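You operate a simulated robot arm through the tools that you are given. There is no shell and no other tool. Be economical: measure what you need, move in short steps, check, and stop when the job is done.

The job below is to be done with a simulated two-armed robot. You get a single attempt, and the scene is never put back.

## Task
Set the gate by the yellow card, clamp it and start the line.
Fine: slacken the clamp knob first and move the gate lever to the card's mark; leave the line running.

The check looks at the end state, three seconds after you hand in, the way a careful person would. Anything else that was tipped, shoved, dropped, spilled or broken makes it a failure.

## Robot
Two 7-joint arms with fingered hands on one trunk that stands fixed in place. Base frame: the origin is at the foot of the trunk, x ahead of it, y to its left, z up; the work surface is at about z = 1. Readings come in m, rad, newtons and seconds.
The left shoulder is at [0.071, 0.171, 1.402], the right one opposite. Payload 5 kg a hand.
The tool frame of a hand sits at the grasp point between the pads (the TCP): z along the fingers, y along the line on which they close. The tips reach 0.043 m beyond it. The gripper opens to 0.144 m. The gripper's body begins 0.05 m behind the TCP. The gripper is a hand of 5 fingers: y runs from the thumb to the fingers, the wrist lies at [-0.021, -0.124, -0.221] in the tool frame, and closing takes about 1.5 s.
Orientation is that of the tool frame in the base frame, as [roll, pitch, yaw] about the fixed x, y, z axes, in that order (R = Rz(yaw) Ry(pitch) Rx(roll)). With the fingers straight down and the wrist toward the robot, the tool's x, y and z point along [0, 1, 0], [1, 0, 0] and [0, 0, -1] of the base frame.

## Interface
- The arms move only by the tool nudge_tool. It takes "left_plan", "right_plan" or both (then of equal length, played together; a hand with none holds still); each is a list of rows, each a list of 2 entries, a list of its own where there are three numbers: the shift along the tool's x, y, z in m, then the turn, a rotation vector about the tool's x, y, z in rad. In form: [[[dx, dy, dz], [rx, ry, rz]], ...]. A call has 1 to 10 rows; each row is the pose to reach, as a shift and turn from the pose commanded when the call began, along the tool's axes at that moment. "left_claw" and "right_claw" are, for a hand that has rows, the closure in counts, from 0 (fully open) to 255 (shut), set as the call begins (left out, the last holds). Each row takes 0.2 s and may step no farther than 0.05 m and 0.15 rad from the row before; otherwise, or with a gripper value out of range, the whole call is refused. A pose out of reach is approached as far as the arm can. The call stops where the force on the tool passes 60 N (or 10 N more than at its start, if that is more) or the arm is blocked; 0.2 s more then pass. The fingers move at their own pace (about 0.045 m/s each) and stop on an object; they squeeze with about 22 N. The grip force told is the motor's: it shows also when the fingers shut on nothing. Time passes only in rows, and 0.2 s behind the last, so rows that repeat a pose let the fingers close. The reply holds the time, the measured pose of the TCP, the force on the tool along the base axes, the opening and the grip force, in the units named above and with some noise, with the torque about the TCP (base axes, N m) and any sound that the robot's microphone picked up, and new pictures: "pictures" is both (left out), scene, wrist or none (wrist: the cameras of the hands that moved).
- Cameras (640 x 400 px; columns grow to the right, rows downward): "scene" is now at [0.1339, -0.0283, 1.6361]; the picture's right is [-0.32, -0.95, 0.00], its down [-0.55, 0.19, -0.81] and it looks along [0.77, -0.26, -0.58] (base axes); focal length 261 px, centre (320, 200). "left" rides on the left gripper at [-0.086, -0.109, -0.168] in its tool frame; the picture's right is [-0.80, -0.28, 0.53], its down [0.54, -0.73, 0.42] and it looks along [0.27, 0.63, 0.73] (tool axes); focal length 275 px, centre (320, 200). "right" rides on the right gripper at [0.086, -0.108, -0.168] in its tool frame; the picture's right is [-0.80, 0.28, -0.53], its down [-0.54, -0.73, 0.42] and it looks along [-0.27, 0.63, 0.73] (tool axes); focal length 275 px, centre (320, 200). There is no depth. A picture from a camera that has moved, and an enlarged one, comes with that camera's place and axes in the base frame and with its lens.
- raise_lower(by): slides the trunk up (or, below 0, down) by that many m; the arms and the scene camera ride with it, the base frame stays. It gives what a move gives, with no picture.
- set_fingers(index, middle, ring, little, thumb_bend, thumb_turn, hand): sets how far each is bent, from 0 (flat) to 1 (curled in); at 0.3 the hand is open as for a grip, at 0.7 the pads meet at the TCP. One left out holds its place. A second passes; each finger stops where it meets its share of the squeeze, and holds until it gets a number again. A gripper value or a shape takes the hand back. It gives what a move gives, with no picture; readings hold the bend of each and the force on index, middle, ring, little, thumb and palm. thumb_turn goes from beside the hand (0) to across from the fingers (1), as for a grip.
- set_grasp(shape, hand): the hand has 5 fingers and takes this shape, open, in about a second: jaw (thumb against the fingers, like two jaws); tri (thumb and two fingers); tip (a fingertip pinch); poke (one finger out to press); point (the index stretched); flat (the hand flat); cup (the hand cupped); fist (a fist). The gripper value then closes the fingers along that shape, each until it touches; the sizes above hold for jaw. It gives what a move gives, with no picture.
- pan_tilt(pan, tilt): turns the head with the scene camera to pan (to the left, within 1.501 rad either way) and tilt (down, from -0.506 to 1.204), counted from straight ahead of the robot. It gives what a move gives, and a new picture of the scene camera.
- enlarge(camera, box): a new picture of the part [left, top, right, bottom] of that camera's present view, enlarged. No time passes.
- hand_in(): hands the job in; it is judged then, once.

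Go step by step. Nothing tells you positions but the pictures and the camera data: compare them with the known pose of the tool, close in by small moves and look again before you grip or let go. The budget is 120 turns and 200 pictures, counting those below and the enlarged ones. Unless the task says otherwise, let go and move clear before handing in, and close with one line.

The tools are called as a command line: name --argument value ..., lists and objects as JSON in quotes. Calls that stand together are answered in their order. nudge_tool: Moves the arms, as the interface text tells. Its arguments: {"type":"object","properties":{"left_plan":{"type":"array"},"left_claw":{"type":"number"},"right_plan":{"type":"array"},"right_claw":{"type":"number"},"pictures":{"type":"string","enum":["both","scene","wrist","none"]}},"required":[]} The other tools are called the same way: raise_lower (by) slides the trunk up or down; set_grasp (shape, hand) gives the hand a shape; set_fingers (index, middle, ring, little, thumb_bend, thumb_turn, hand) moves the fingers one by one; pan_tilt (pan, tilt) turns the head that bears the scene camera; enlarge (camera, box) takes an enlarged picture of a part of a camera's view; hand_in () hands the job in.

At the start:

```text
t: 0.0
left_tcp_pos: [0.8411, 0.1423, 1.4891]
left_ee_rot: [-3.139, -0.001, 1.571]
left_ft_force: [0.2, -0.2, 0.3]
left_wrist_torque: [0.02, -0.05, 0.01]
left_finger_gap: 0.1435
left_gripper_force: 0.1
left_shape: jaw
left_bend: [0.3, 0.3, 0.3, 0.3, 0.3, 0.98]
left_finger forces: [0.0, 0.1, 0.0, 0.0, 0.1, 0.0]
right_tcp_pos: [0.6104, -0.5633, 1.4464]
right_ee_rot: [-3.141, -0.001, 1.572]
right_ft_force: [0.2, -0.4, -0.3]
right_wrist_torque: [0.02, 0.01, 0.0]
right_finger_gap: 0.1435
right_gripper_force: 0.1
right_shape: jaw
right_bend: [0.3, 0.3, 0.3, 0.3, 0.3, 0.98]
right_finger forces: [0.0, 0.0, 0.0, 0.1, 0.0, 0.0]
trunk travel left (down, up): [-0.5, 0.44]
head pan, tilt: [-0.328, 0.625]
```

scene: 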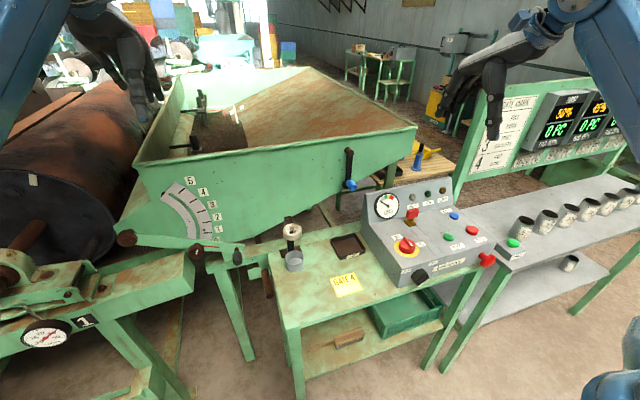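
right: 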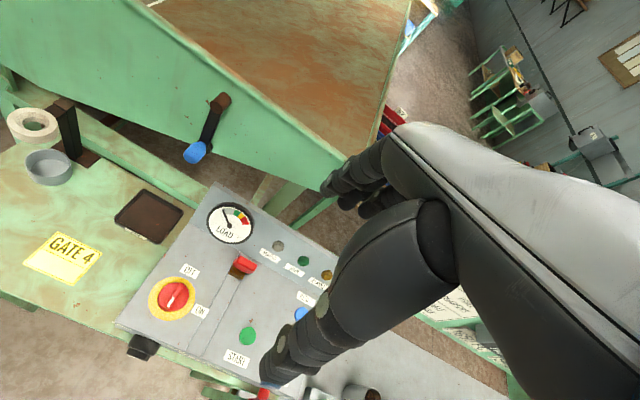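
left: 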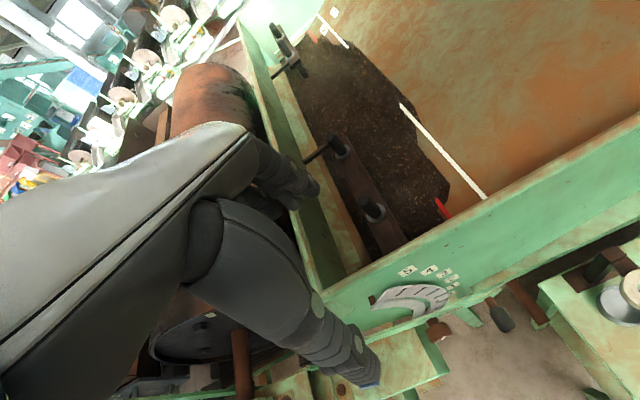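

The yellow card reads "GATE 4", and there is a sector scale on the hopper with a lever at its base. I'll enlarge the scale, the panel and the card before moving.

enlarge --camera "scene" --box '[100, 160, 300, 285]'

enlarge --camera "scene" --box '[340, 170, 532, 290]'

enlarge --camera "scene" --box '[270, 120, 430, 220]'

enlarge --camera "scene" --box '[460, 70, 640, 182]'

```text
3.20 times, centred on (200, 222) of scene
camera zoom: at [0.1339, -0.0283, 1.6361], right [-0.32, -0.95, 0.0], down [-0.55, 0.19, -0.81], along [0.77, -0.26, -0.58], focal length 835 px, centre (704, 128)
```

zoom: 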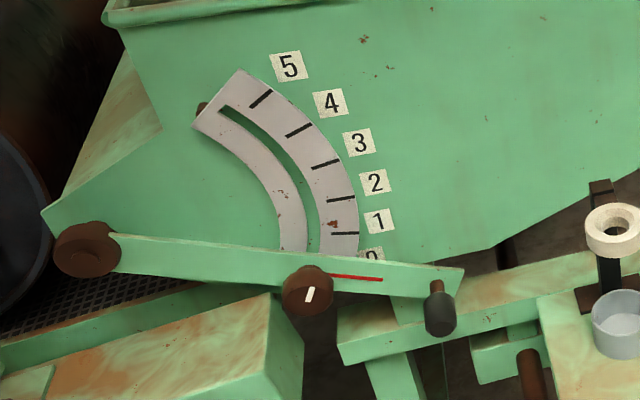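

```text
3.33 times, centred on (436, 230) of scene
camera zoom: at [0.1339, -0.0283, 1.6361], right [-0.32, -0.95, 0.0], down [-0.55, 0.19, -0.81], along [0.77, -0.26, -0.58], focal length 870 px, centre (-67, 100)
```

zoom: 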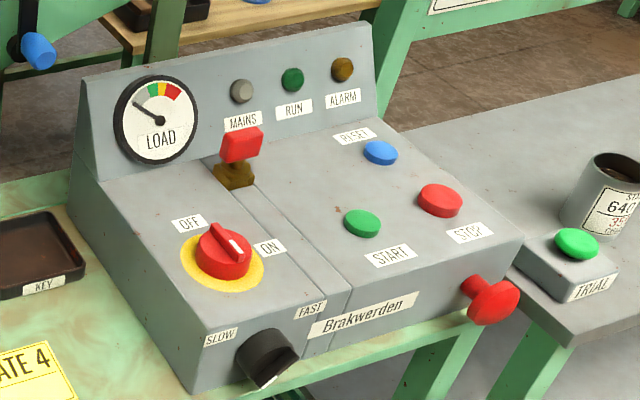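

```text
4.00 times, centred on (350, 170) of scene
camera zoom: at [0.1339, -0.0283, 1.6361], right [-0.32, -0.95, 0.0], down [-0.55, 0.19, -0.81], along [0.77, -0.26, -0.58], focal length 1044 px, centre (200, 320)
```

zoom: 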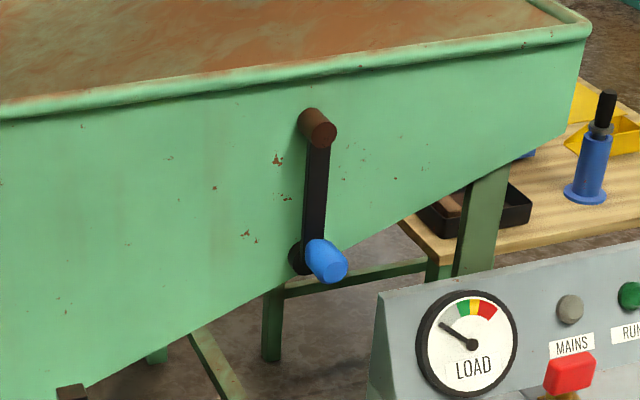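

```text
3.56 times, centred on (550, 126) of scene
camera zoom: at [0.1339, -0.0283, 1.6361], right [-0.32, -0.95, 0.0], down [-0.55, 0.19, -0.81], along [0.77, -0.26, -0.58], focal length 928 px, centre (-498, 463)
```

zoom: 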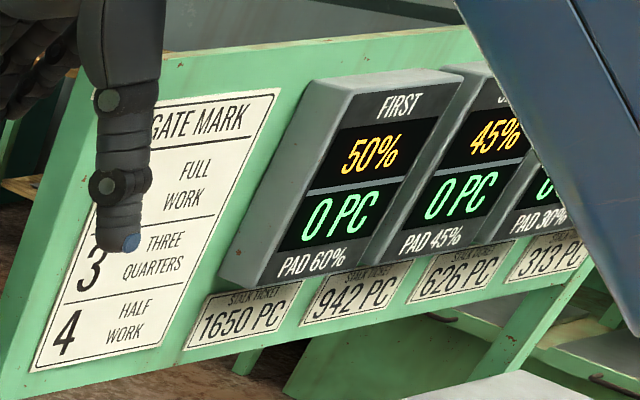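

enlarge --camera "left" --box '[320, 225, 600, 400]'

enlarge --camera "right" --box '[100, 190, 400, 400]'

pan_tilt --pan 0.2 --tilt 0.85

```text
2.29 times, centred on (460, 312) of left
camera zoom: at [0.7332, 0.0566, 1.6571], right [-0.28, -0.8, -0.53], down [-0.73, 0.54, -0.42], along [0.63, 0.27, -0.73], focal length 629 px, centre (0, -57)
```

zoom: 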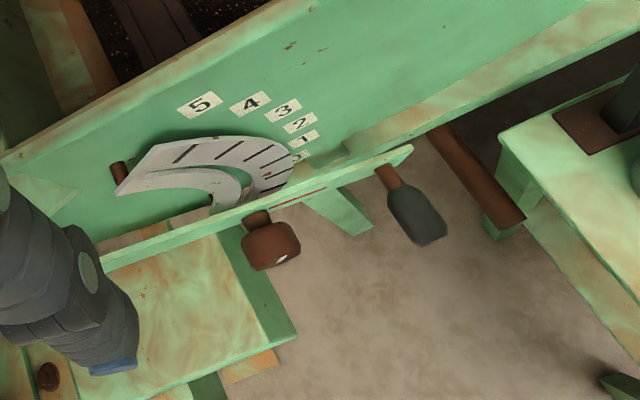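

```text
1.90 times, centred on (250, 295) of right
camera zoom: at [0.5014, -0.4766, 1.613], right [0.28, -0.8, 0.53], down [-0.73, -0.54, -0.42], along [0.63, -0.27, -0.73], focal length 524 px, centre (453, 19)
```

zoom: 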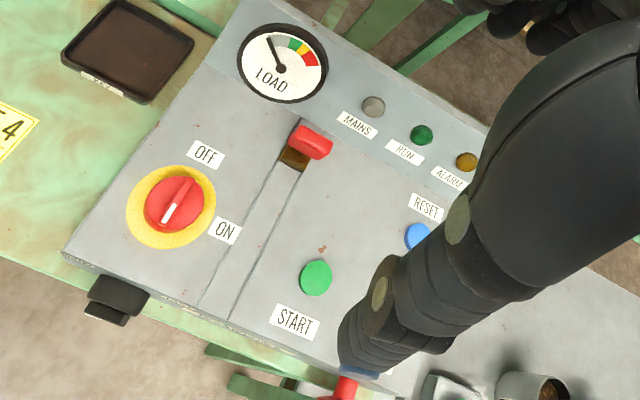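

```text
t: 0.9
left_tcp_pos: [0.8422, 0.1427, 1.4885]
left_ee_rot: [-3.141, 0.0, 1.57]
left_ft_force: [-0.7, 0.4, -0.3]
left_wrist_torque: [0.01, 0.01, -0.02]
left_finger_gap: 0.1437
left_gripper_force: 0.0
left_shape: jaw
left_bend: [0.3, 0.3, 0.3, 0.3, 0.3, 0.98]
left_finger forces: [0.1, 0.1, 0.0, 0.0, 0.1, 0.0]
right_tcp_pos: [0.6105, -0.5633, 1.4452]
right_ee_rot: [3.141, 0.0, 1.571]
right_ft_force: [0.6, 0.2, -0.3]
right_wrist_torque: [0.02, 0.0, 0.01]
right_finger_gap: 0.1437
right_gripper_force: 0.1
right_shape: jaw
right_bend: [0.3, 0.3, 0.3, 0.3, 0.3, 0.98]
right_finger forces: [0.0, 0.1, 0.0, 0.0, 0.0, 0.0]
trunk travel left (down, up): [-0.5, 0.44]
head pan, tilt: [0.201, 0.85]
camera scene: at [0.1276, 0.0155, 1.6174], right [0.2, -0.98, 0.0], down [-0.74, -0.15, -0.66], along [0.65, 0.13, -0.75], focal length 261 px, centre (320, 200)
```

scene: 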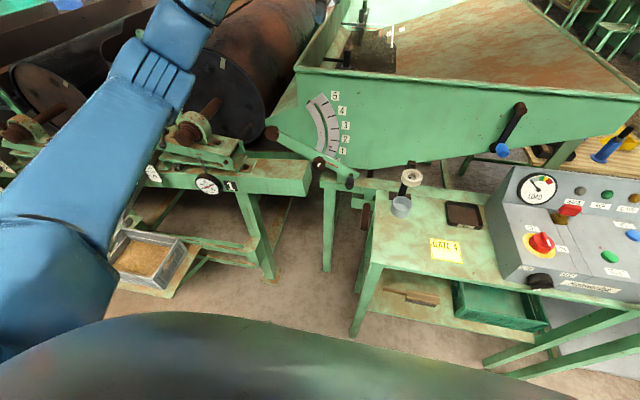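

The card's mark is 4 and the lever now sits at 0. I place the clamp knob near (0.81, 0.16, 1.02) with its axis along x, and the lever's handle near (0.81, 0.04, 0.96). I'll back the left hand away and turn it to point forward.

nudge_tool --left_plan '[[[0.002, -0.045, 0], [-0.086, 0.086, 0.086]], [[0.004, -0.09, 0], [-0.172, 0.172, 0.172]], [[0.006, -0.135, 0], [-0.258, 0.258, 0.258]], [[0.008, -0.18, 0], [-0.344, 0.344, 0.344]], [[0.01, -0.18, 0.045], [-0.43, 0.43, 0.43]], [[0.012, -0.18, 0.09], [-0.516, 0.516, 0.516]], [[0.014, -0.18, 0.135], [-0.602, 0.602, 0.602]], [[0.016, -0.18, 0.18], [-0.688, 0.688, 0.688]], [[0.018, -0.18, 0.225], [-0.774, 0.774, 0.774]], [[0.018, -0.18, 0.27], [-0.86, 0.86, 0.86]]]' --pictures "scene"

```text
t: 3.1
left_tcp_pos: [0.6628, 0.161, 1.2227]
left_ee_rot: [2.529, -1.083, 0.968]
left_ft_force: [-0.2, 0.6, 0.6]
left_wrist_torque: [-0.04, 0.04, 0.01]
left_finger_gap: 0.1443
left_gripper_force: 0.0
left_shape: jaw
left_bend: [0.3, 0.3, 0.3, 0.3, 0.3, 0.97]
left_finger forces: [0.0, 0.0, 0.1, 0.1, 0.0, 0.0]
right_tcp_pos: [0.6088, -0.5624, 1.4448]
right_ee_rot: [-3.141, 0.001, 1.569]
right_ft_force: [0.2, 0.1, 0.9]
right_wrist_torque: [0.01, -0.03, -0.01]
right_finger_gap: 0.1436
right_gripper_force: 0.0
right_shape: jaw
right_bend: [0.3, 0.3, 0.3, 0.3, 0.3, 0.98]
right_finger forces: [0.0, 0.1, 0.0, 0.1, 0.0, 0.0]
trunk travel left (down, up): [-0.5, 0.44]
head pan, tilt: [0.201, 0.85]
camera scene: at [0.1264, 0.0168, 1.6177], right [0.2, -0.98, 0.0], down [-0.74, -0.15, -0.66], along [0.65, 0.13, -0.75], focal length 261 px, centre (320, 200)
```

scene: 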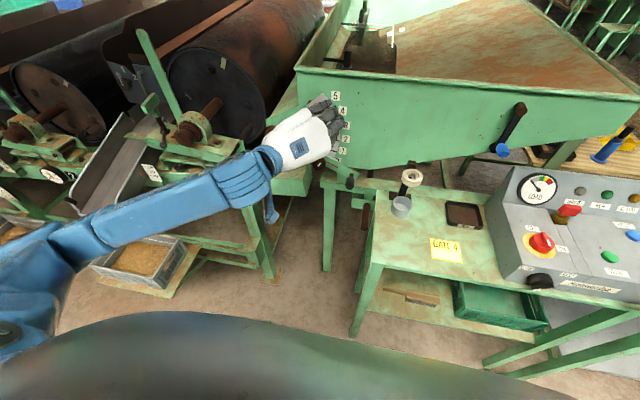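

The move went cleanly, so I'll finish the turn and switch to a slimmer tri shape.

nudge_tool --left_plan '[[[0, 0, 0], [-0.07, 0.07, 0.07]], [[0, 0, 0], [-0.14, 0.14, 0.14]], [[0, 0, 0], [-0.21, 0.21, 0.21]], [[0, 0, 0], [-0.28, 0.28, 0.28]], [[0, 0, 0], [-0.349, 0.349, 0.349]]]' --pictures "none"

set_grasp --hand "left" --shape "tri"

enlarge --camera "left" --box '[0, 0, 640, 400]'

enlarge --camera "scene" --box '[220, 80, 420, 205]'

```text
t: 4.3
left_tcp_pos: [0.6607, 0.1601, 1.2205]
left_ee_rot: [-2.795, -1.57, -0.349]
left_ft_force: [0.2, 0.2, -0.4]
left_wrist_torque: [0.01, -0.02, 0.01]
left_finger_gap: 0.1441
left_gripper_force: 0.0
left_shape: jaw
left_bend: [0.3, 0.3, 0.3, 0.3, 0.3, 0.97]
left_finger forces: [0.0, 0.1, 0.0, 0.0, 0.1, 0.1]
right_tcp_pos: [0.6107, -0.5624, 1.446]
right_ee_rot: [3.142, 0.0, 1.572]
right_ft_force: [-0.8, 0.1, 0.8]
right_wrist_torque: [-0.03, 0.02, 0.0]
right_finger_gap: 0.1433
right_gripper_force: 0.0
right_shape: jaw
right_bend: [0.3, 0.3, 0.3, 0.3, 0.3, 0.98]
right_finger forces: [0.0, 0.1, 0.0, 0.0, 0.0, 0.0]
trunk travel left (down, up): [-0.5, 0.44]
head pan, tilt: [0.201, 0.85]
```

```text
t: 5.2
left_tcp_pos: [0.6608, 0.162, 1.2197]
left_ee_rot: [2.984, -1.569, 0.157]
left_ft_force: [-0.4, -0.2, 0.8]
left_wrist_torque: [-0.02, 0.0, -0.02]
left_finger_gap: 0.1438
left_gripper_force: 0.0
left_shape: tri
left_bend: [0.3, 0.3, 0.99, 0.99, 0.3, 0.97]
left_finger forces: [0.0, 0.0, 0.0, 0.0, 0.0, 0.0]
right_tcp_pos: [0.6097, -0.5634, 1.444]
right_ee_rot: [3.14, 0.0, 1.572]
right_ft_force: [-0.4, -0.4, -1.1]
right_wrist_torque: [-0.02, 0.04, -0.01]
right_finger_gap: 0.1437
right_gripper_force: 0.0
right_shape: jaw
right_bend: [0.3, 0.3, 0.3, 0.3, 0.3, 0.98]
right_finger forces: [0.0, 0.0, 0.1, 0.0, 0.1, 0.0]
trunk travel left (down, up): [-0.5, 0.44]
head pan, tilt: [0.201, 0.85]
```

```text
1.00 times, centred on (320, 200) of left (not enlarged: the box is as wide or as high as the picture)
camera zoom: at [0.4936, 0.2692, 1.134], right [0.53, 0.28, -0.8], down [0.42, 0.73, 0.54], along [0.73, -0.63, 0.27], focal length 275 px, centre (320, 200)
```

zoom: 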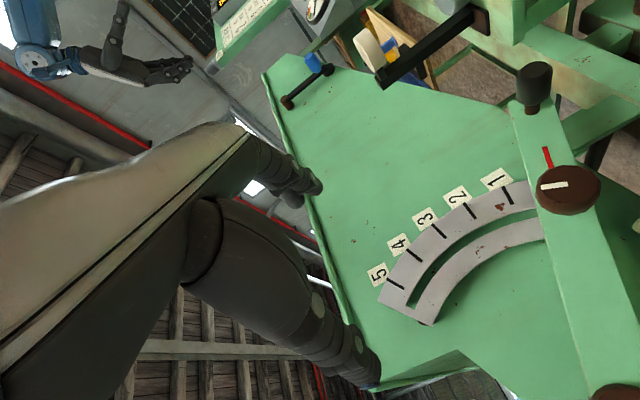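

```text
3.20 times, centred on (320, 142) of scene
camera zoom: at [0.1274, 0.0154, 1.6174], right [0.2, -0.98, 0.0], down [-0.74, -0.15, -0.66], along [0.65, 0.13, -0.75], focal length 835 px, centre (320, 384)
```

zoom: 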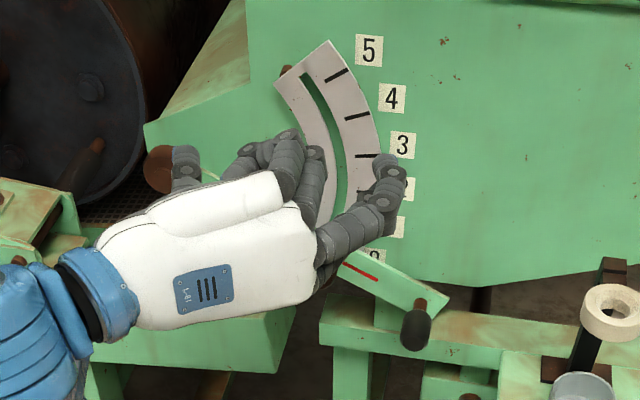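

The left wrist view shows the lever, the scale and the knob clearly. I'll go back to the jaw shape, roll the hand so the thumb is at the upper left, and line up in front of the knob.

set_grasp --hand "left" --shape "jaw"

nudge_tool --left_plan '[[[-0.035, 0, 0.007], [0, 0, 0.125]], [[-0.07, 0, 0.014], [0, 0, 0.25]], [[-0.105, 0, 0.021], [0, 0, 0.375]], [[-0.14, 0, 0.028], [0, 0, 0.5]], [[-0.175, 0, 0.035], [0, 0, 0.625]], [[-0.206, 0, 0.04], [0, 0, 0.75]]]'

enlarge --camera "scene" --box '[220, 80, 420, 205]'

```text
t: 6.2
left_tcp_pos: [0.6614, 0.1602, 1.2197]
left_ee_rot: [1.55, -1.568, 1.591]
left_ft_force: [-0.2, 0.0, 0.0]
left_wrist_torque: [0.0, 0.02, 0.02]
left_finger_gap: 0.1437
left_gripper_force: 0.0
left_shape: jaw
left_bend: [0.3, 0.3, 0.3, 0.3, 0.3, 0.97]
left_finger forces: [0.1, 0.0, 0.0, 0.1, 0.1, 0.0]
right_tcp_pos: [0.6092, -0.5632, 1.4455]
right_ee_rot: [-3.141, -0.001, 1.571]
right_ft_force: [-0.4, 0.6, -0.4]
right_wrist_torque: [-0.03, 0.03, 0.0]
right_finger_gap: 0.1438
right_gripper_force: 0.0
right_shape: jaw
right_bend: [0.3, 0.3, 0.3, 0.3, 0.3, 0.98]
right_finger forces: [0.0, 0.0, 0.1, 0.0, 0.1, 0.0]
trunk travel left (down, up): [-0.5, 0.44]
head pan, tilt: [0.201, 0.85]
```

```text
t: 7.5
left_tcp_pos: [0.701, 0.1597, 1.015]
left_ee_rot: [-1.571, -0.82, -1.571]
left_ft_force: [-0.2, -0.4, -0.2]
left_wrist_torque: [-0.03, 0.01, -0.03]
left_finger_gap: 0.1438
left_gripper_force: 0.1
left_shape: jaw
left_bend: [0.3, 0.3, 0.3, 0.3, 0.3, 0.98]
left_finger forces: [0.0, 0.0, 0.0, 0.1, 0.0, 0.0]
right_tcp_pos: [0.6109, -0.5628, 1.4441]
right_ee_rot: [-3.141, 0.0, 1.571]
right_ft_force: [0.4, -0.1, -0.2]
right_wrist_torque: [0.02, 0.0, 0.0]
right_finger_gap: 0.1437
right_gripper_force: 0.1
right_shape: jaw
right_bend: [0.3, 0.3, 0.3, 0.3, 0.3, 0.98]
right_finger forces: [0.1, 0.0, 0.1, 0.0, 0.0, 0.0]
trunk travel left (down, up): [-0.5, 0.44]
head pan, tilt: [0.201, 0.85]
camera scene: at [0.1282, 0.0153, 1.6174], right [0.2, -0.98, 0.0], down [-0.74, -0.15, -0.66], along [0.65, 0.13, -0.75], focal length 261 px, centre (320, 200)
camera left: at [0.5334, 0.2993, 1.026], right [0.53, 0.75, -0.39], down [0.42, 0.16, 0.89], along [0.73, -0.64, -0.23], focal length 275 px, centre (320, 200)
```

scene: 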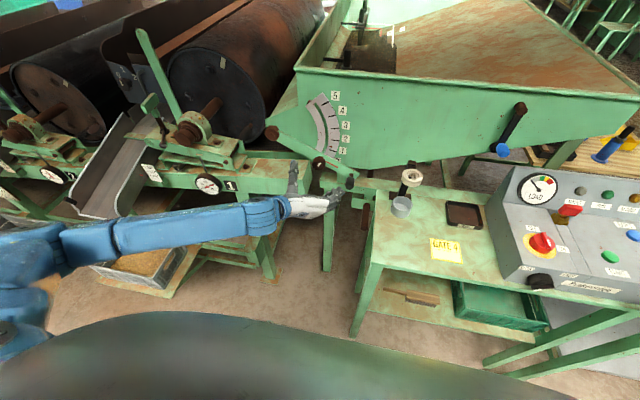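
left: 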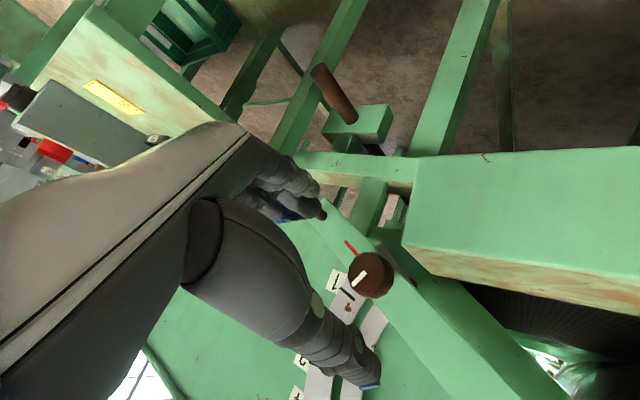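

```text
3.20 times, centred on (320, 142) of scene
camera zoom: at [0.1282, 0.0153, 1.6174], right [0.2, -0.98, 0.0], down [-0.74, -0.15, -0.66], along [0.65, 0.13, -0.75], focal length 835 px, centre (320, 384)
```

zoom: 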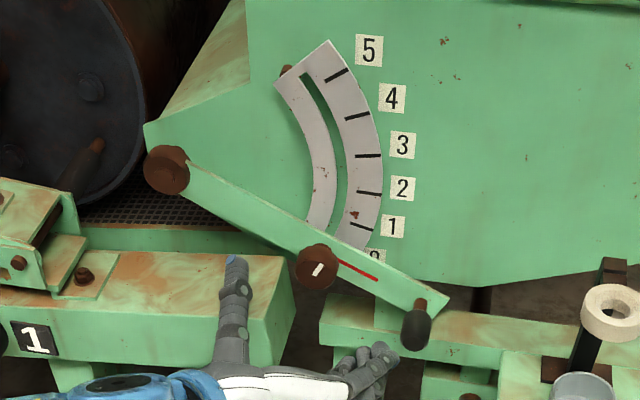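

The knob lies straight ahead. I'll advance until the fingers straddle it and look again.

nudge_tool --left_plan '[[[-0.001, 0.002, 0.03], [0, 0, 0]], [[-0.0016, 0.004, 0.06], [0, 0, 0]], [[-0.0016, 0.004, 0.085], [0, 0, 0]]]' --pictures "wrist"

enlarge --camera "scene" --box '[260, 110, 380, 185]'

```text
t: 8.3
left_tcp_pos: [0.7862, 0.1578, 1.0102]
left_ee_rot: [-1.574, -0.82, -1.569]
left_ft_force: [0.2, 0.0, -0.1]
left_wrist_torque: [-0.02, -0.03, 0.0]
left_finger_gap: 0.144
left_gripper_force: 0.1
left_shape: jaw
left_bend: [0.3, 0.3, 0.3, 0.3, 0.3, 0.98]
left_finger forces: [0.0, 0.1, 0.0, 0.0, 0.0, 0.1]
right_tcp_pos: [0.6104, -0.563, 1.4438]
right_ee_rot: [-3.141, 0.0, 1.571]
right_ft_force: [0.2, -1.1, 1.1]
right_wrist_torque: [-0.03, 0.03, 0.02]
right_finger_gap: 0.1438
right_gripper_force: 0.1
right_shape: jaw
right_bend: [0.3, 0.3, 0.3, 0.3, 0.3, 0.98]
right_finger forces: [0.0, 0.0, 0.0, 0.1, 0.0, 0.0]
trunk travel left (down, up): [-0.5, 0.44]
head pan, tilt: [0.201, 0.85]
camera left: at [0.6186, 0.297, 1.0204], right [0.53, 0.75, -0.39], down [0.42, 0.16, 0.89], along [0.73, -0.64, -0.23], focal length 275 px, centre (320, 200)
```

left: 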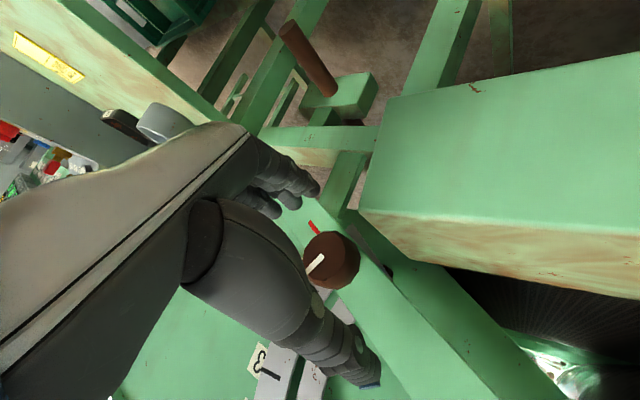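

```text
5.33 times, centred on (320, 148) of scene
camera zoom: at [0.1277, 0.0156, 1.6174], right [0.2, -0.98, 0.0], down [-0.74, -0.15, -0.66], along [0.65, 0.13, -0.75], focal length 1392 px, centre (320, 480)
```

zoom: 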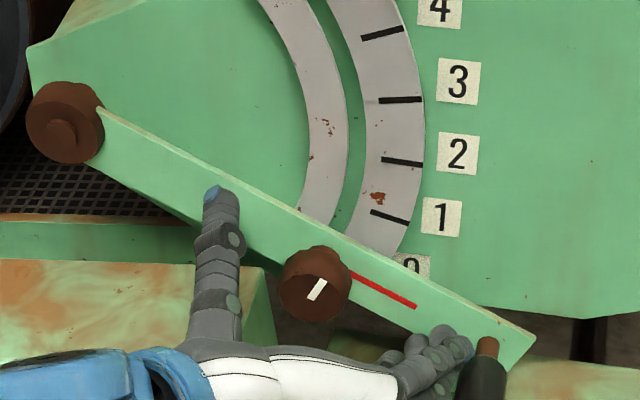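

The fingers straddle the knob. I'll close partway while edging in, then finish the grip.

nudge_tool --left_plan '[[[0, 0, 0.0], [0, 0, 0]], [[0, 0, 0], [0, 0, 0]], [[0, 0, 0], [0, 0, 0]], [[0, 0, 0.007], [0, 0, 0]], [[0, 0, 0.014], [0, 0, 0]], [[0, 0, 0.02], [0, 0, 0]]]' --left_claw 100 --pictures "wrist"

enlarge --camera "scene" --box '[260, 110, 380, 185]'

```text
t: 9.8
left_tcp_pos: [0.8027, 0.1593, 1.0097]
left_ee_rot: [-1.573, -0.821, -1.571]
left_ft_force: [-7.4, 0.2, -2.5]
left_wrist_torque: [0.05, 0.21, -0.19]
left_finger_gap: 0.0879
left_gripper_force: 0.0
left_shape: jaw
left_bend: [0.28, 0.4, 0.37, 0.44, 0.65, 1.0]
left_finger forces: [0.1, 5.4, 0.0, 0.0, 1.9, 0.0]
right_tcp_pos: [0.6085, -0.5625, 1.4472]
right_ee_rot: [3.14, 0.001, 1.571]
right_ft_force: [0.5, -0.3, -0.4]
right_wrist_torque: [0.03, -0.04, 0.0]
right_finger_gap: 0.1437
right_gripper_force: 0.0
right_shape: jaw
right_bend: [0.3, 0.3, 0.3, 0.3, 0.3, 0.98]
right_finger forces: [0.0, 0.0, 0.0, 0.0, 0.0, 0.0]
trunk travel left (down, up): [-0.5, 0.44]
head pan, tilt: [0.201, 0.85]
camera left: at [0.6361, 0.2969, 1.0202], right [0.53, 0.75, -0.39], down [0.42, 0.16, 0.89], along [0.73, -0.64, -0.23], focal length 275 px, centre (320, 200)
```

left: 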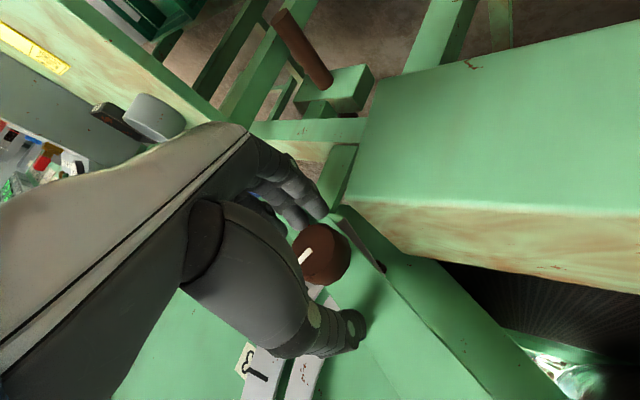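

```text
5.33 times, centred on (320, 148) of scene
camera zoom: at [0.1252, 0.0157, 1.6175], right [0.2, -0.98, 0.0], down [-0.74, -0.15, -0.66], along [0.65, 0.13, -0.75], focal length 1392 px, centre (320, 480)
```

zoom: 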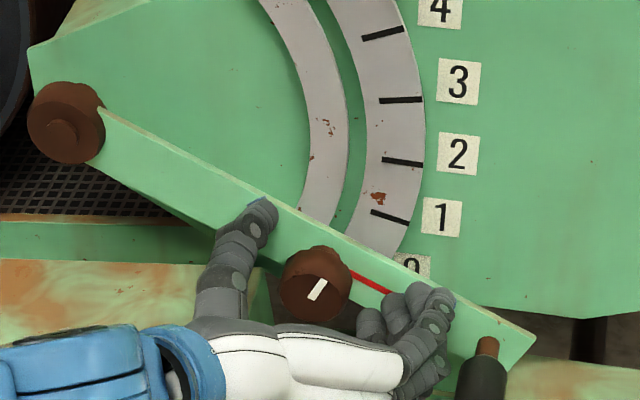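

Fingertips are touching the lever face lightly, about 7 N. I'll back off 5 mm and close on the knob.

nudge_tool --left_plan '[[[0, 0, -0.006], [0, 0, 0]], [[0, 0, -0.006], [0, 0, 0]], [[0, 0, -0.006], [0, 0, 0]], [[0, 0, -0.006], [0, 0, 0]], [[0, 0, -0.006], [0, 0, 0]], [[0, 0, -0.006], [0, 0, 0]], [[0, 0, -0.006], [0, 0, 0]]]' --left_claw 255 --pictures "wrist"

enlarge --camera "scene" --box '[260, 110, 380, 185]'

```text
t: 11.3
left_tcp_pos: [0.7986, 0.1579, 1.0079]
left_ee_rot: [-1.574, -0.822, -1.567]
left_ft_force: [-10.4, -4.7, -4.0]
left_wrist_torque: [-0.28, 0.24, -0.19]
left_finger_gap: 0.0361
left_gripper_force: 22.0
left_shape: jaw
left_bend: [0.57, 0.55, 0.63, 0.61, 0.75, 1.0]
left_finger forces: [20.9, 0.0, 0.0, 0.0, 18.9, 0.1]
right_tcp_pos: [0.6084, -0.5636, 1.4454]
right_ee_rot: [3.139, 0.0, 1.571]
right_ft_force: [-0.3, 0.4, 0.2]
right_wrist_torque: [0.02, 0.01, 0.0]
right_finger_gap: 0.1435
right_gripper_force: 0.0
right_shape: jaw
right_bend: [0.3, 0.3, 0.3, 0.3, 0.3, 0.98]
right_finger forces: [0.1, 0.0, 0.0, 0.0, 0.0, 0.1]
trunk travel left (down, up): [-0.5, 0.44]
head pan, tilt: [0.201, 0.85]
camera left: at [0.6316, 0.296, 1.0201], right [0.53, 0.75, -0.39], down [0.42, 0.16, 0.89], along [0.73, -0.64, -0.23], focal length 275 px, centre (320, 200)
```

left: 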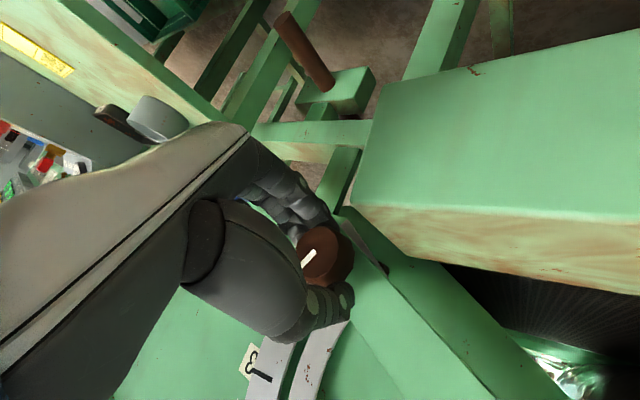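

```text
5.33 times, centred on (320, 148) of scene
camera zoom: at [0.1266, 0.0151, 1.6174], right [0.2, -0.98, 0.0], down [-0.74, -0.15, -0.66], along [0.65, 0.13, -0.75], focal length 1392 px, centre (320, 480)
```

zoom: 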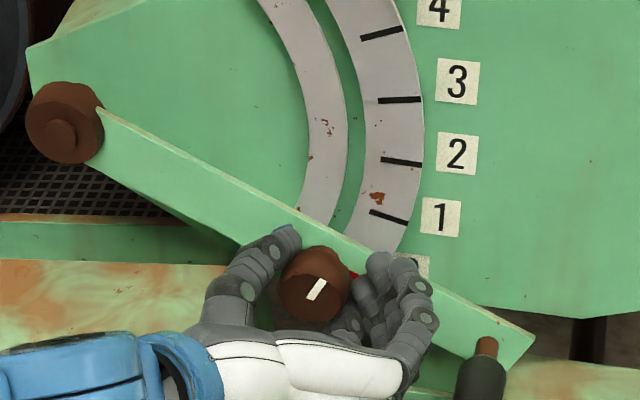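

The knob is gripped between index and thumb. I'll turn counter-clockwise a little and check the white mark.

nudge_tool --left_plan '[[[0, 0, 0], [0, 0, -0.1]], [[0, 0, 0], [0, 0, -0.2]], [[0, 0, 0], [0, 0, -0.3]], [[0, 0, 0], [0, 0, -0.4]], [[0, 0, 0], [0, 0, -0.5]], [[0, 0, 0], [0, 0, -0.6]]]' --pictures "wrist"

enlarge --camera "scene" --box '[260, 110, 380, 185]'

```text
t: 12.8
left_tcp_pos: [0.7989, 0.1584, 1.01]
left_ee_rot: [-1.579, -1.421, -1.563]
left_ft_force: [-11.2, 0.7, -8.9]
left_wrist_torque: [0.06, 0.3, 0.11]
left_finger_gap: 0.0362
left_gripper_force: 21.8
left_shape: jaw
left_bend: [0.58, 0.55, 0.63, 0.61, 0.75, 1.0]
left_finger forces: [20.6, 0.0, 0.0, 0.1, 22.0, 0.0]
right_tcp_pos: [0.6092, -0.5626, 1.4447]
right_ee_rot: [3.142, 0.0, 1.571]
right_ft_force: [0.2, -0.5, 0.1]
right_wrist_torque: [-0.02, -0.02, 0.02]
right_finger_gap: 0.1435
right_gripper_force: 0.0
right_shape: jaw
right_bend: [0.3, 0.3, 0.3, 0.3, 0.3, 0.98]
right_finger forces: [0.0, 0.0, 0.0, 0.0, 0.0, 0.1]
trunk travel left (down, up): [-0.5, 0.44]
head pan, tilt: [0.201, 0.85]
camera left: at [0.6322, 0.279, 0.9411], right [0.53, 0.4, -0.75], down [0.42, 0.64, 0.64], along [0.73, -0.66, 0.17], focal length 275 px, centre (320, 200)
```

left: 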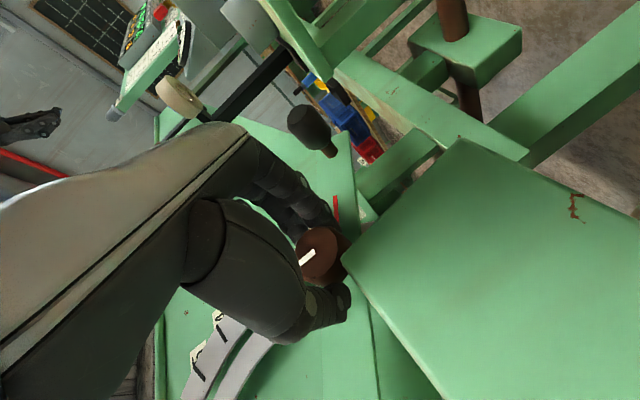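

```text
5.33 times, centred on (320, 148) of scene
camera zoom: at [0.1271, 0.016, 1.6174], right [0.2, -0.98, 0.0], down [-0.74, -0.15, -0.66], along [0.65, 0.13, -0.75], focal length 1392 px, centre (320, 480)
```

zoom: 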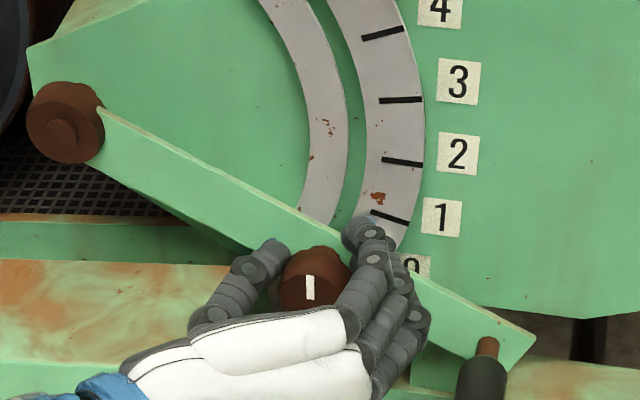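

The mark turned with the hand and the torque is low. I'll continue a bit further.

nudge_tool --left_plan '[[[0, 0, 0], [0, 0, -0.1]], [[0, 0, 0], [0, 0, -0.2]], [[0, 0, 0], [0, 0, -0.3]], [[0, 0, 0], [0, 0, -0.4]]]' --pictures "none"

enlarge --camera "scene" --box '[260, 110, 380, 185]'

```text
t: 13.8
left_tcp_pos: [0.7993, 0.1587, 1.0097]
left_ee_rot: [1.581, -1.319, 1.561]
left_ft_force: [-10.6, 1.6, -6.9]
left_wrist_torque: [0.08, 0.31, 0.21]
left_finger_gap: 0.0361
left_gripper_force: 21.4
left_shape: jaw
left_bend: [0.59, 0.55, 0.63, 0.61, 0.75, 1.0]
left_finger forces: [20.0, 0.0, 0.0, 0.0, 24.0, 0.0]
right_tcp_pos: [0.6097, -0.5632, 1.445]
right_ee_rot: [3.141, 0.0, 1.569]
right_ft_force: [-0.5, -0.9, -0.4]
right_wrist_torque: [0.0, 0.0, -0.02]
right_finger_gap: 0.1438
right_gripper_force: 0.0
right_shape: jaw
right_bend: [0.3, 0.3, 0.3, 0.3, 0.3, 0.98]
right_finger forces: [0.0, 0.0, 0.0, 0.0, 0.0, 0.0]
trunk travel left (down, up): [-0.5, 0.44]
head pan, tilt: [0.201, 0.85]
```

```text
5.33 times, centred on (320, 148) of scene
camera zoom: at [0.127, 0.0156, 1.6175], right [0.2, -0.98, 0.0], down [-0.74, -0.15, -0.66], along [0.65, 0.13, -0.75], focal length 1392 px, centre (320, 480)
```

zoom: 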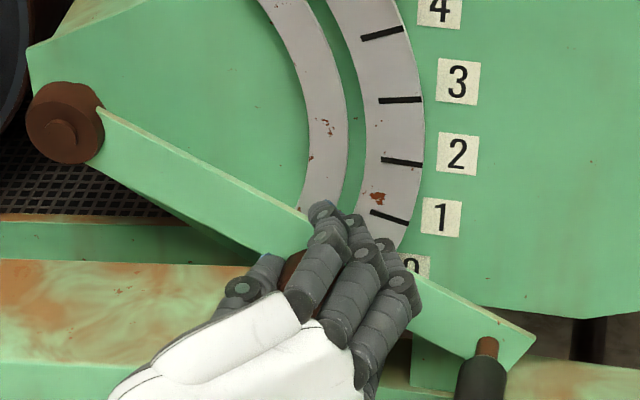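

I've turned it about 57° counter-clockwise with no stop. Keeping hold, I'll try lifting the lever a few degrees along its arc, with the hand turning along, to see if the clamp is free.

nudge_tool --left_plan '[[[0.0066, 0.0067, 0], [0, 0, -0.05]], [[0.0136, 0.013, 0], [0, 0, -0.1]], [[0.0209, 0.0189, 0], [0, 0, -0.15]], [[0.0285, 0.0245, 0], [0, 0, -0.2]]]' --pictures "none"

enlarge --camera "scene" --box '[260, 110, 380, 185]'

```text
t: 14.8
left_tcp_pos: [0.7991, 0.1404, 1.0483]
left_ee_rot: [1.557, -1.118, 1.58]
left_ft_force: [-2.7, 5.1, 7.8]
left_wrist_torque: [0.33, 0.02, 0.13]
left_finger_gap: 0.0312
left_gripper_force: 22.1
left_shape: jaw
left_bend: [0.71, 0.55, 0.63, 0.61, 0.8, 1.0]
left_finger forces: [0.0, 0.0, 0.1, 0.0, 8.7, 0.1]
right_tcp_pos: [0.6076, -0.5634, 1.4457]
right_ee_rot: [3.14, 0.0, 1.571]
right_ft_force: [-1.0, 0.9, 0.3]
right_wrist_torque: [0.0, 0.01, -0.03]
right_finger_gap: 0.1437
right_gripper_force: 0.1
right_shape: jaw
right_bend: [0.3, 0.3, 0.3, 0.3, 0.3, 0.98]
right_finger forces: [0.0, 0.1, 0.0, 0.0, 0.1, 0.0]
trunk travel left (down, up): [-0.5, 0.44]
head pan, tilt: [0.201, 0.85]
```

```text
5.33 times, centred on (320, 148) of scene
camera zoom: at [0.1256, 0.0151, 1.6179], right [0.2, -0.98, 0.0], down [-0.74, -0.15, -0.66], along [0.65, 0.13, -0.75], focal length 1392 px, centre (320, 480)
```

zoom: 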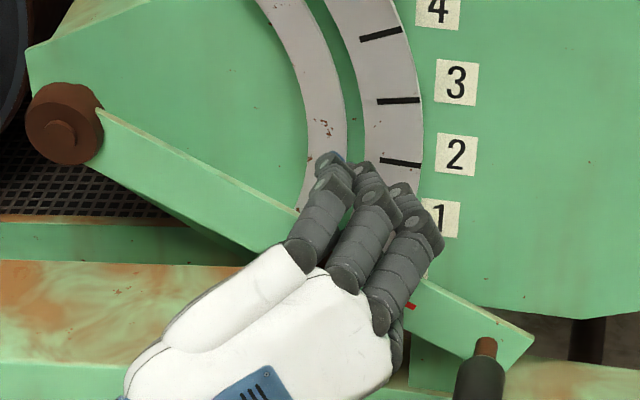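

The fingers slipped off and the lever stayed put, so the clamp isn't loose enough yet or the grip was too shallow. I'll open, back off and read the mark.

nudge_tool --left_plan '[[[0, 0, 0], [0, 0, 0]], [[0, 0, 0], [0, 0, 0]], [[0, 0, -0.02], [0, 0, 0]], [[0, 0, -0.05], [0, 0, 0.1]], [[0, 0, -0.08], [0, 0, 0.2]], [[0, 0, -0.09], [0, 0, 0.35]], [[0, 0, -0.09], [0, 0, 0.5]]]' --left_claw 0 --pictures "wrist"

enlarge --camera "scene" --box '[260, 110, 380, 185]'

```text
t: 16.4
left_tcp_pos: [0.71, 0.1419, 1.043]
left_ee_rot: [-1.604, -1.522, -1.536]
left_ft_force: [-0.2, -0.1, -0.7]
left_wrist_torque: [0.05, -0.06, 0.02]
left_finger_gap: 0.1436
left_gripper_force: 0.0
left_shape: jaw
left_bend: [0.3, 0.3, 0.3, 0.3, 0.3, 0.98]
left_finger forces: [0.1, 0.0, 0.1, 0.1, 0.1, 0.0]
right_tcp_pos: [0.611, -0.5635, 1.4437]
right_ee_rot: [-3.139, 0.0, 1.57]
right_ft_force: [-0.1, 0.1, -0.4]
right_wrist_torque: [-0.01, 0.03, 0.0]
right_finger_gap: 0.1437
right_gripper_force: 0.0
right_shape: jaw
right_bend: [0.3, 0.3, 0.3, 0.3, 0.3, 0.98]
right_finger forces: [0.0, 0.1, 0.1, 0.0, 0.1, 0.1]
trunk travel left (down, up): [-0.5, 0.44]
head pan, tilt: [0.201, 0.85]
camera left: at [0.5427, 0.2548, 0.963], right [0.53, 0.32, -0.78], down [0.42, 0.7, 0.58], along [0.73, -0.64, 0.23], focal length 275 px, centre (320, 200)
```

left: 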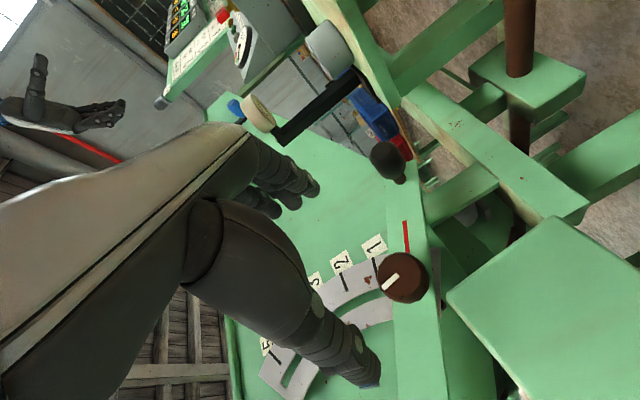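

```text
5.33 times, centred on (320, 148) of scene
camera zoom: at [0.1284, 0.0158, 1.6172], right [0.2, -0.98, 0.0], down [-0.74, -0.15, -0.66], along [0.65, 0.13, -0.75], focal length 1392 px, centre (320, 480)
```

zoom: 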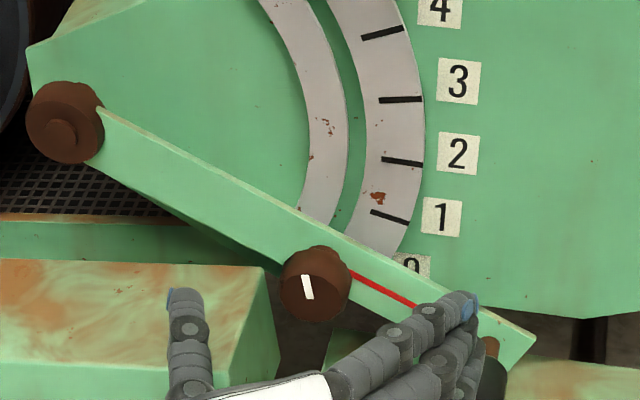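

The mark moved about 45–50°. I'll roll back, regrip and take another loosening stroke.

nudge_tool --left_plan '[[[-0.007, -0.003, 0], [0, 0, 0.146]], [[-0.014, -0.006, 0], [0, 0, 0.292]], [[-0.021, -0.009, 0], [0, 0, 0.438]], [[-0.028, -0.012, 0], [0, 0, 0.584]], [[-0.0335, -0.0145, 0], [0, 0, 0.73]], [[-0.0335, -0.0145, 0.03], [0, 0, 0.73]], [[-0.0335, -0.0145, 0.06], [0, 0, 0.73]], [[-0.0335, -0.0145, 0.084], [0, 0, 0.73]]]' --left_claw 80 --pictures "wrist"

enlarge --camera "scene" --box '[260, 110, 380, 185]'

```text
t: 18.1
left_tcp_pos: [0.7938, 0.1574, 1.0127]
left_ee_rot: [-1.573, -0.79, -1.57]
left_ft_force: [0.7, 0.1, -0.8]
left_wrist_torque: [0.02, -0.02, -0.03]
left_finger_gap: 0.0992
left_gripper_force: 0.0
left_shape: jaw
left_bend: [0.27, 0.38, 0.35, 0.35, 0.6, 0.99]
left_finger forces: [0.1, 0.0, 0.0, 0.1, 0.1, 0.0]
right_tcp_pos: [0.6108, -0.5627, 1.4444]
right_ee_rot: [-3.141, 0.0, 1.57]
right_ft_force: [0.6, 0.2, -0.5]
right_wrist_torque: [0.01, 0.0, 0.02]
right_finger_gap: 0.1433
right_gripper_force: 0.0
right_shape: jaw
right_bend: [0.3, 0.3, 0.3, 0.3, 0.3, 0.98]
right_finger forces: [0.1, 0.0, 0.0, 0.0, 0.1, 0.0]
trunk travel left (down, up): [-0.5, 0.44]
head pan, tilt: [0.201, 0.85]
camera left: at [0.6268, 0.2956, 1.0263], right [0.53, 0.76, -0.37], down [0.42, 0.13, 0.9], along [0.73, -0.63, -0.25], focal length 275 px, centre (320, 200)
```

left: 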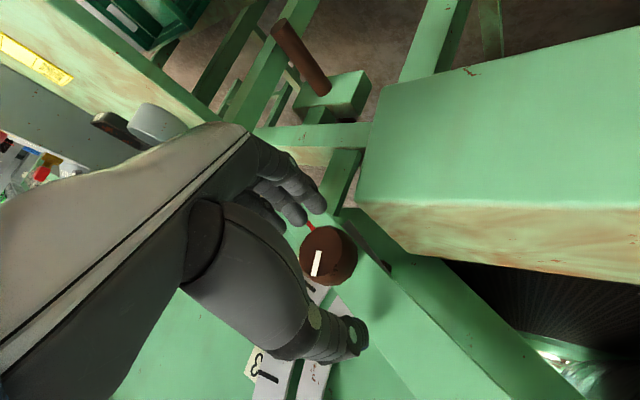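

```text
5.33 times, centred on (320, 148) of scene
camera zoom: at [0.1281, 0.0153, 1.6173], right [0.2, -0.98, 0.0], down [-0.74, -0.15, -0.66], along [0.65, 0.13, -0.75], focal length 1392 px, centre (320, 480)
```

zoom: 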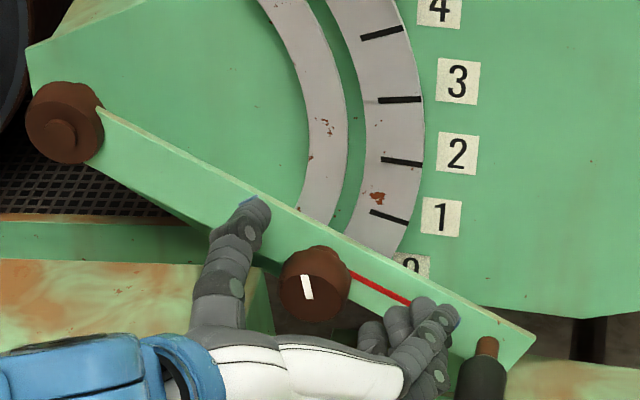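

nudge_tool --left_plan '[[[0, 0, 0.003], [0, 0, 0]], [[0, 0, 0.004], [0, 0, 0]], [[0, 0, 0.004], [0, 0, 0]], [[0, 0, 0.004], [0, 0, 0]], [[0, 0, 0.004], [0, 0, 0]], [[0, 0, 0.004], [0, 0, 0]], [[0, 0, 0.004], [0, 0, 0]]]' --left_claw 255 --pictures "none"

nudge_tool --left_plan '[[[0, 0, 0], [0, 0, -0.1]], [[0, 0, 0], [0, 0, -0.2]], [[0, 0, 0], [0, 0, -0.3]], [[0, 0, 0], [0, 0, -0.4]], [[0, 0, 0], [0, 0, -0.5]], [[0, 0, 0], [0, 0, -0.6]], [[0, 0, 0], [0, 0, -0.7]], [[0, 0, 0], [0, 0, -0.8]], [[0, 0, 0], [0, 0, -0.9]], [[0, 0, 0], [0, 0, -1.0]]]' --pictures "wrist"

enlarge --camera "scene" --box '[260, 110, 380, 185]'

```text
t: 19.8
left_tcp_pos: [0.7982, 0.1568, 1.0113]
left_ee_rot: [-1.571, -0.79, -1.57]
left_ft_force: [2.2, 1.9, 3.5]
left_wrist_torque: [0.01, -0.06, 0.03]
left_finger_gap: 0.0385
left_gripper_force: 21.9
left_shape: jaw
left_bend: [0.74, 0.58, 0.58, 0.55, 0.74, 1.0]
left_finger forces: [10.6, 4.9, 0.1, 0.1, 19.5, 0.0]
right_tcp_pos: [0.61, -0.5627, 1.4451]
right_ee_rot: [3.141, 0.0, 1.571]
right_ft_force: [-0.4, -0.2, -0.5]
right_wrist_torque: [0.01, 0.01, -0.03]
right_finger_gap: 0.1437
right_gripper_force: 0.0
right_shape: jaw
right_bend: [0.3, 0.3, 0.3, 0.3, 0.3, 0.98]
right_finger forces: [0.0, 0.0, 0.0, 0.1, 0.0, 0.0]
trunk travel left (down, up): [-0.5, 0.44]
head pan, tilt: [0.201, 0.85]
```

```text
t: 21.9
left_tcp_pos: [0.7977, 0.1594, 1.0097]
left_ee_rot: [1.574, -1.35, 1.569]
left_ft_force: [1.8, 11.9, 0.4]
left_wrist_torque: [0.06, -0.02, 0.43]
left_finger_gap: 0.0376
left_gripper_force: 21.8
left_shape: jaw
left_bend: [0.74, 0.59, 0.58, 0.55, 0.73, 1.0]
left_finger forces: [7.5, 4.8, 0.0, 0.0, 24.4, 0.0]
right_tcp_pos: [0.611, -0.5607, 1.4456]
right_ee_rot: [-3.141, 0.001, 1.572]
right_ft_force: [-0.1, -0.2, -0.7]
right_wrist_torque: [0.0, -0.01, 0.0]
right_finger_gap: 0.1437
right_gripper_force: 0.1
right_shape: jaw
right_bend: [0.3, 0.3, 0.3, 0.3, 0.3, 0.98]
right_finger forces: [0.1, 0.0, 0.0, 0.1, 0.1, 0.0]
trunk travel left (down, up): [-0.5, 0.44]
head pan, tilt: [0.201, 0.85]
camera left: at [0.6305, 0.2464, 0.9021], right [0.53, 0.1, -0.84], down [0.42, 0.83, 0.37], along [0.73, -0.55, 0.4], focal length 275 px, centre (320, 200)
```

left: 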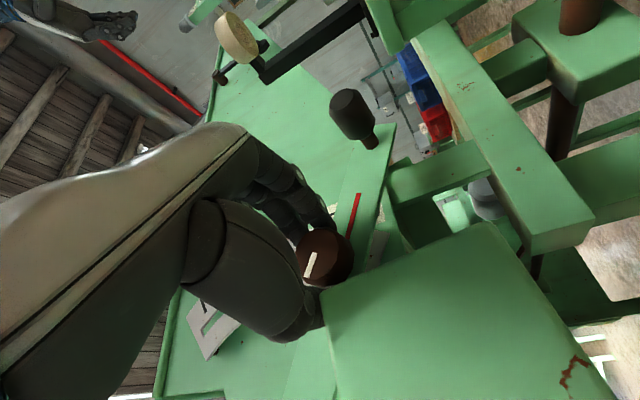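

```text
5.33 times, centred on (320, 148) of scene
camera zoom: at [0.1277, 0.017, 1.6174], right [0.2, -0.98, 0.0], down [-0.74, -0.15, -0.66], along [0.65, 0.13, -0.75], focal length 1392 px, centre (320, 480)
```

zoom: 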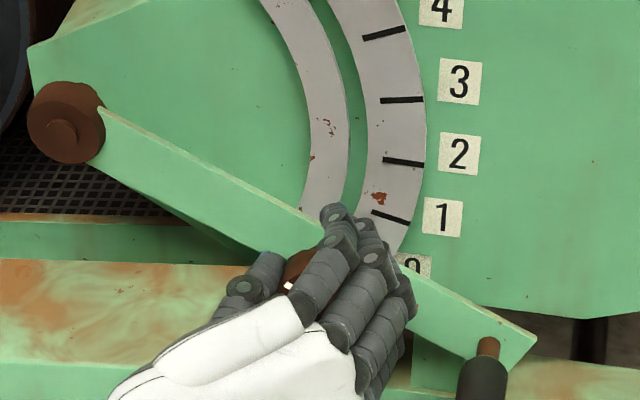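

The mark is now about 105° from its start and the grip is better, with index and middle both loaded. I'll try a small lift again.

nudge_tool --left_plan '[[[0.0033, 0.0034, 0], [0, 0, -0.025]], [[0.0066, 0.0067, 0], [0, 0, -0.05]], [[0.01, 0.01, 0], [0, 0, -0.075]], [[0.0136, 0.013, 0], [0, 0, -0.1]]]' --pictures "wrist"

enlarge --camera "scene" --box '[260, 110, 380, 185]'

```text
t: 22.9
left_tcp_pos: [0.7984, 0.1478, 1.0313]
left_ee_rot: [1.552, -1.247, 1.589]
left_ft_force: [12.7, 15.3, 16.3]
left_wrist_torque: [0.48, -0.31, 0.0]
left_finger_gap: 0.0322
left_gripper_force: 22.5
left_shape: jaw
left_bend: [0.75, 0.62, 0.58, 0.55, 0.76, 1.0]
left_finger forces: [0.0, 0.0, 0.1, 0.1, 22.2, 0.1]
right_tcp_pos: [0.6094, -0.562, 1.4457]
right_ee_rot: [3.141, 0.001, 1.571]
right_ft_force: [0.2, -0.7, 0.0]
right_wrist_torque: [0.0, 0.01, -0.02]
right_finger_gap: 0.1439
right_gripper_force: 0.2
right_shape: jaw
right_bend: [0.3, 0.3, 0.3, 0.3, 0.3, 0.98]
right_finger forces: [0.0, 0.1, 0.0, 0.1, 0.0, 0.0]
trunk travel left (down, up): [-0.5, 0.44]
head pan, tilt: [0.201, 0.85]
camera left: at [0.6317, 0.2239, 0.9141], right [0.54, 0.02, -0.84], down [0.42, 0.86, 0.29], along [0.73, -0.51, 0.46], focal length 275 px, centre (320, 200)
```

left: 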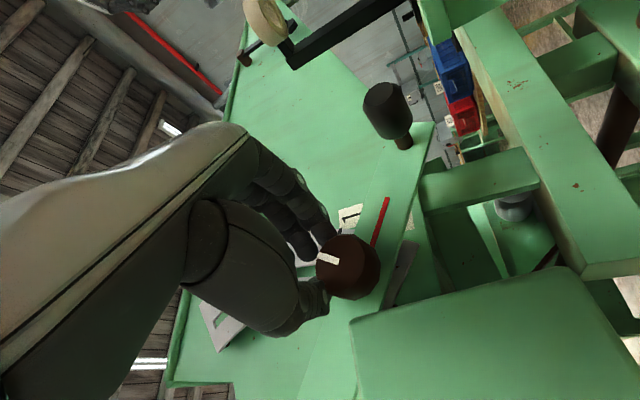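

```text
5.33 times, centred on (320, 148) of scene
camera zoom: at [0.1271, 0.0162, 1.6178], right [0.2, -0.98, 0.0], down [-0.74, -0.15, -0.66], along [0.65, 0.13, -0.75], focal length 1392 px, centre (320, 480)
```

zoom: 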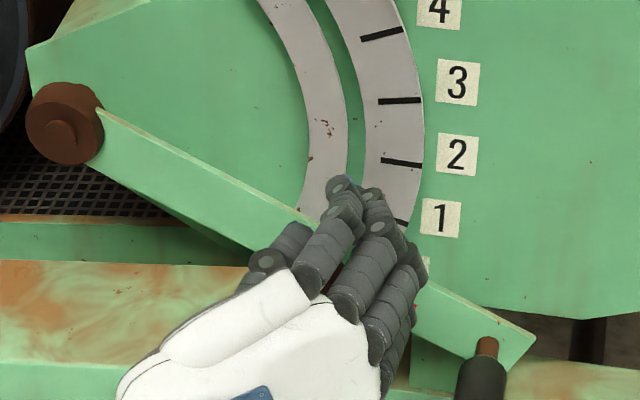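

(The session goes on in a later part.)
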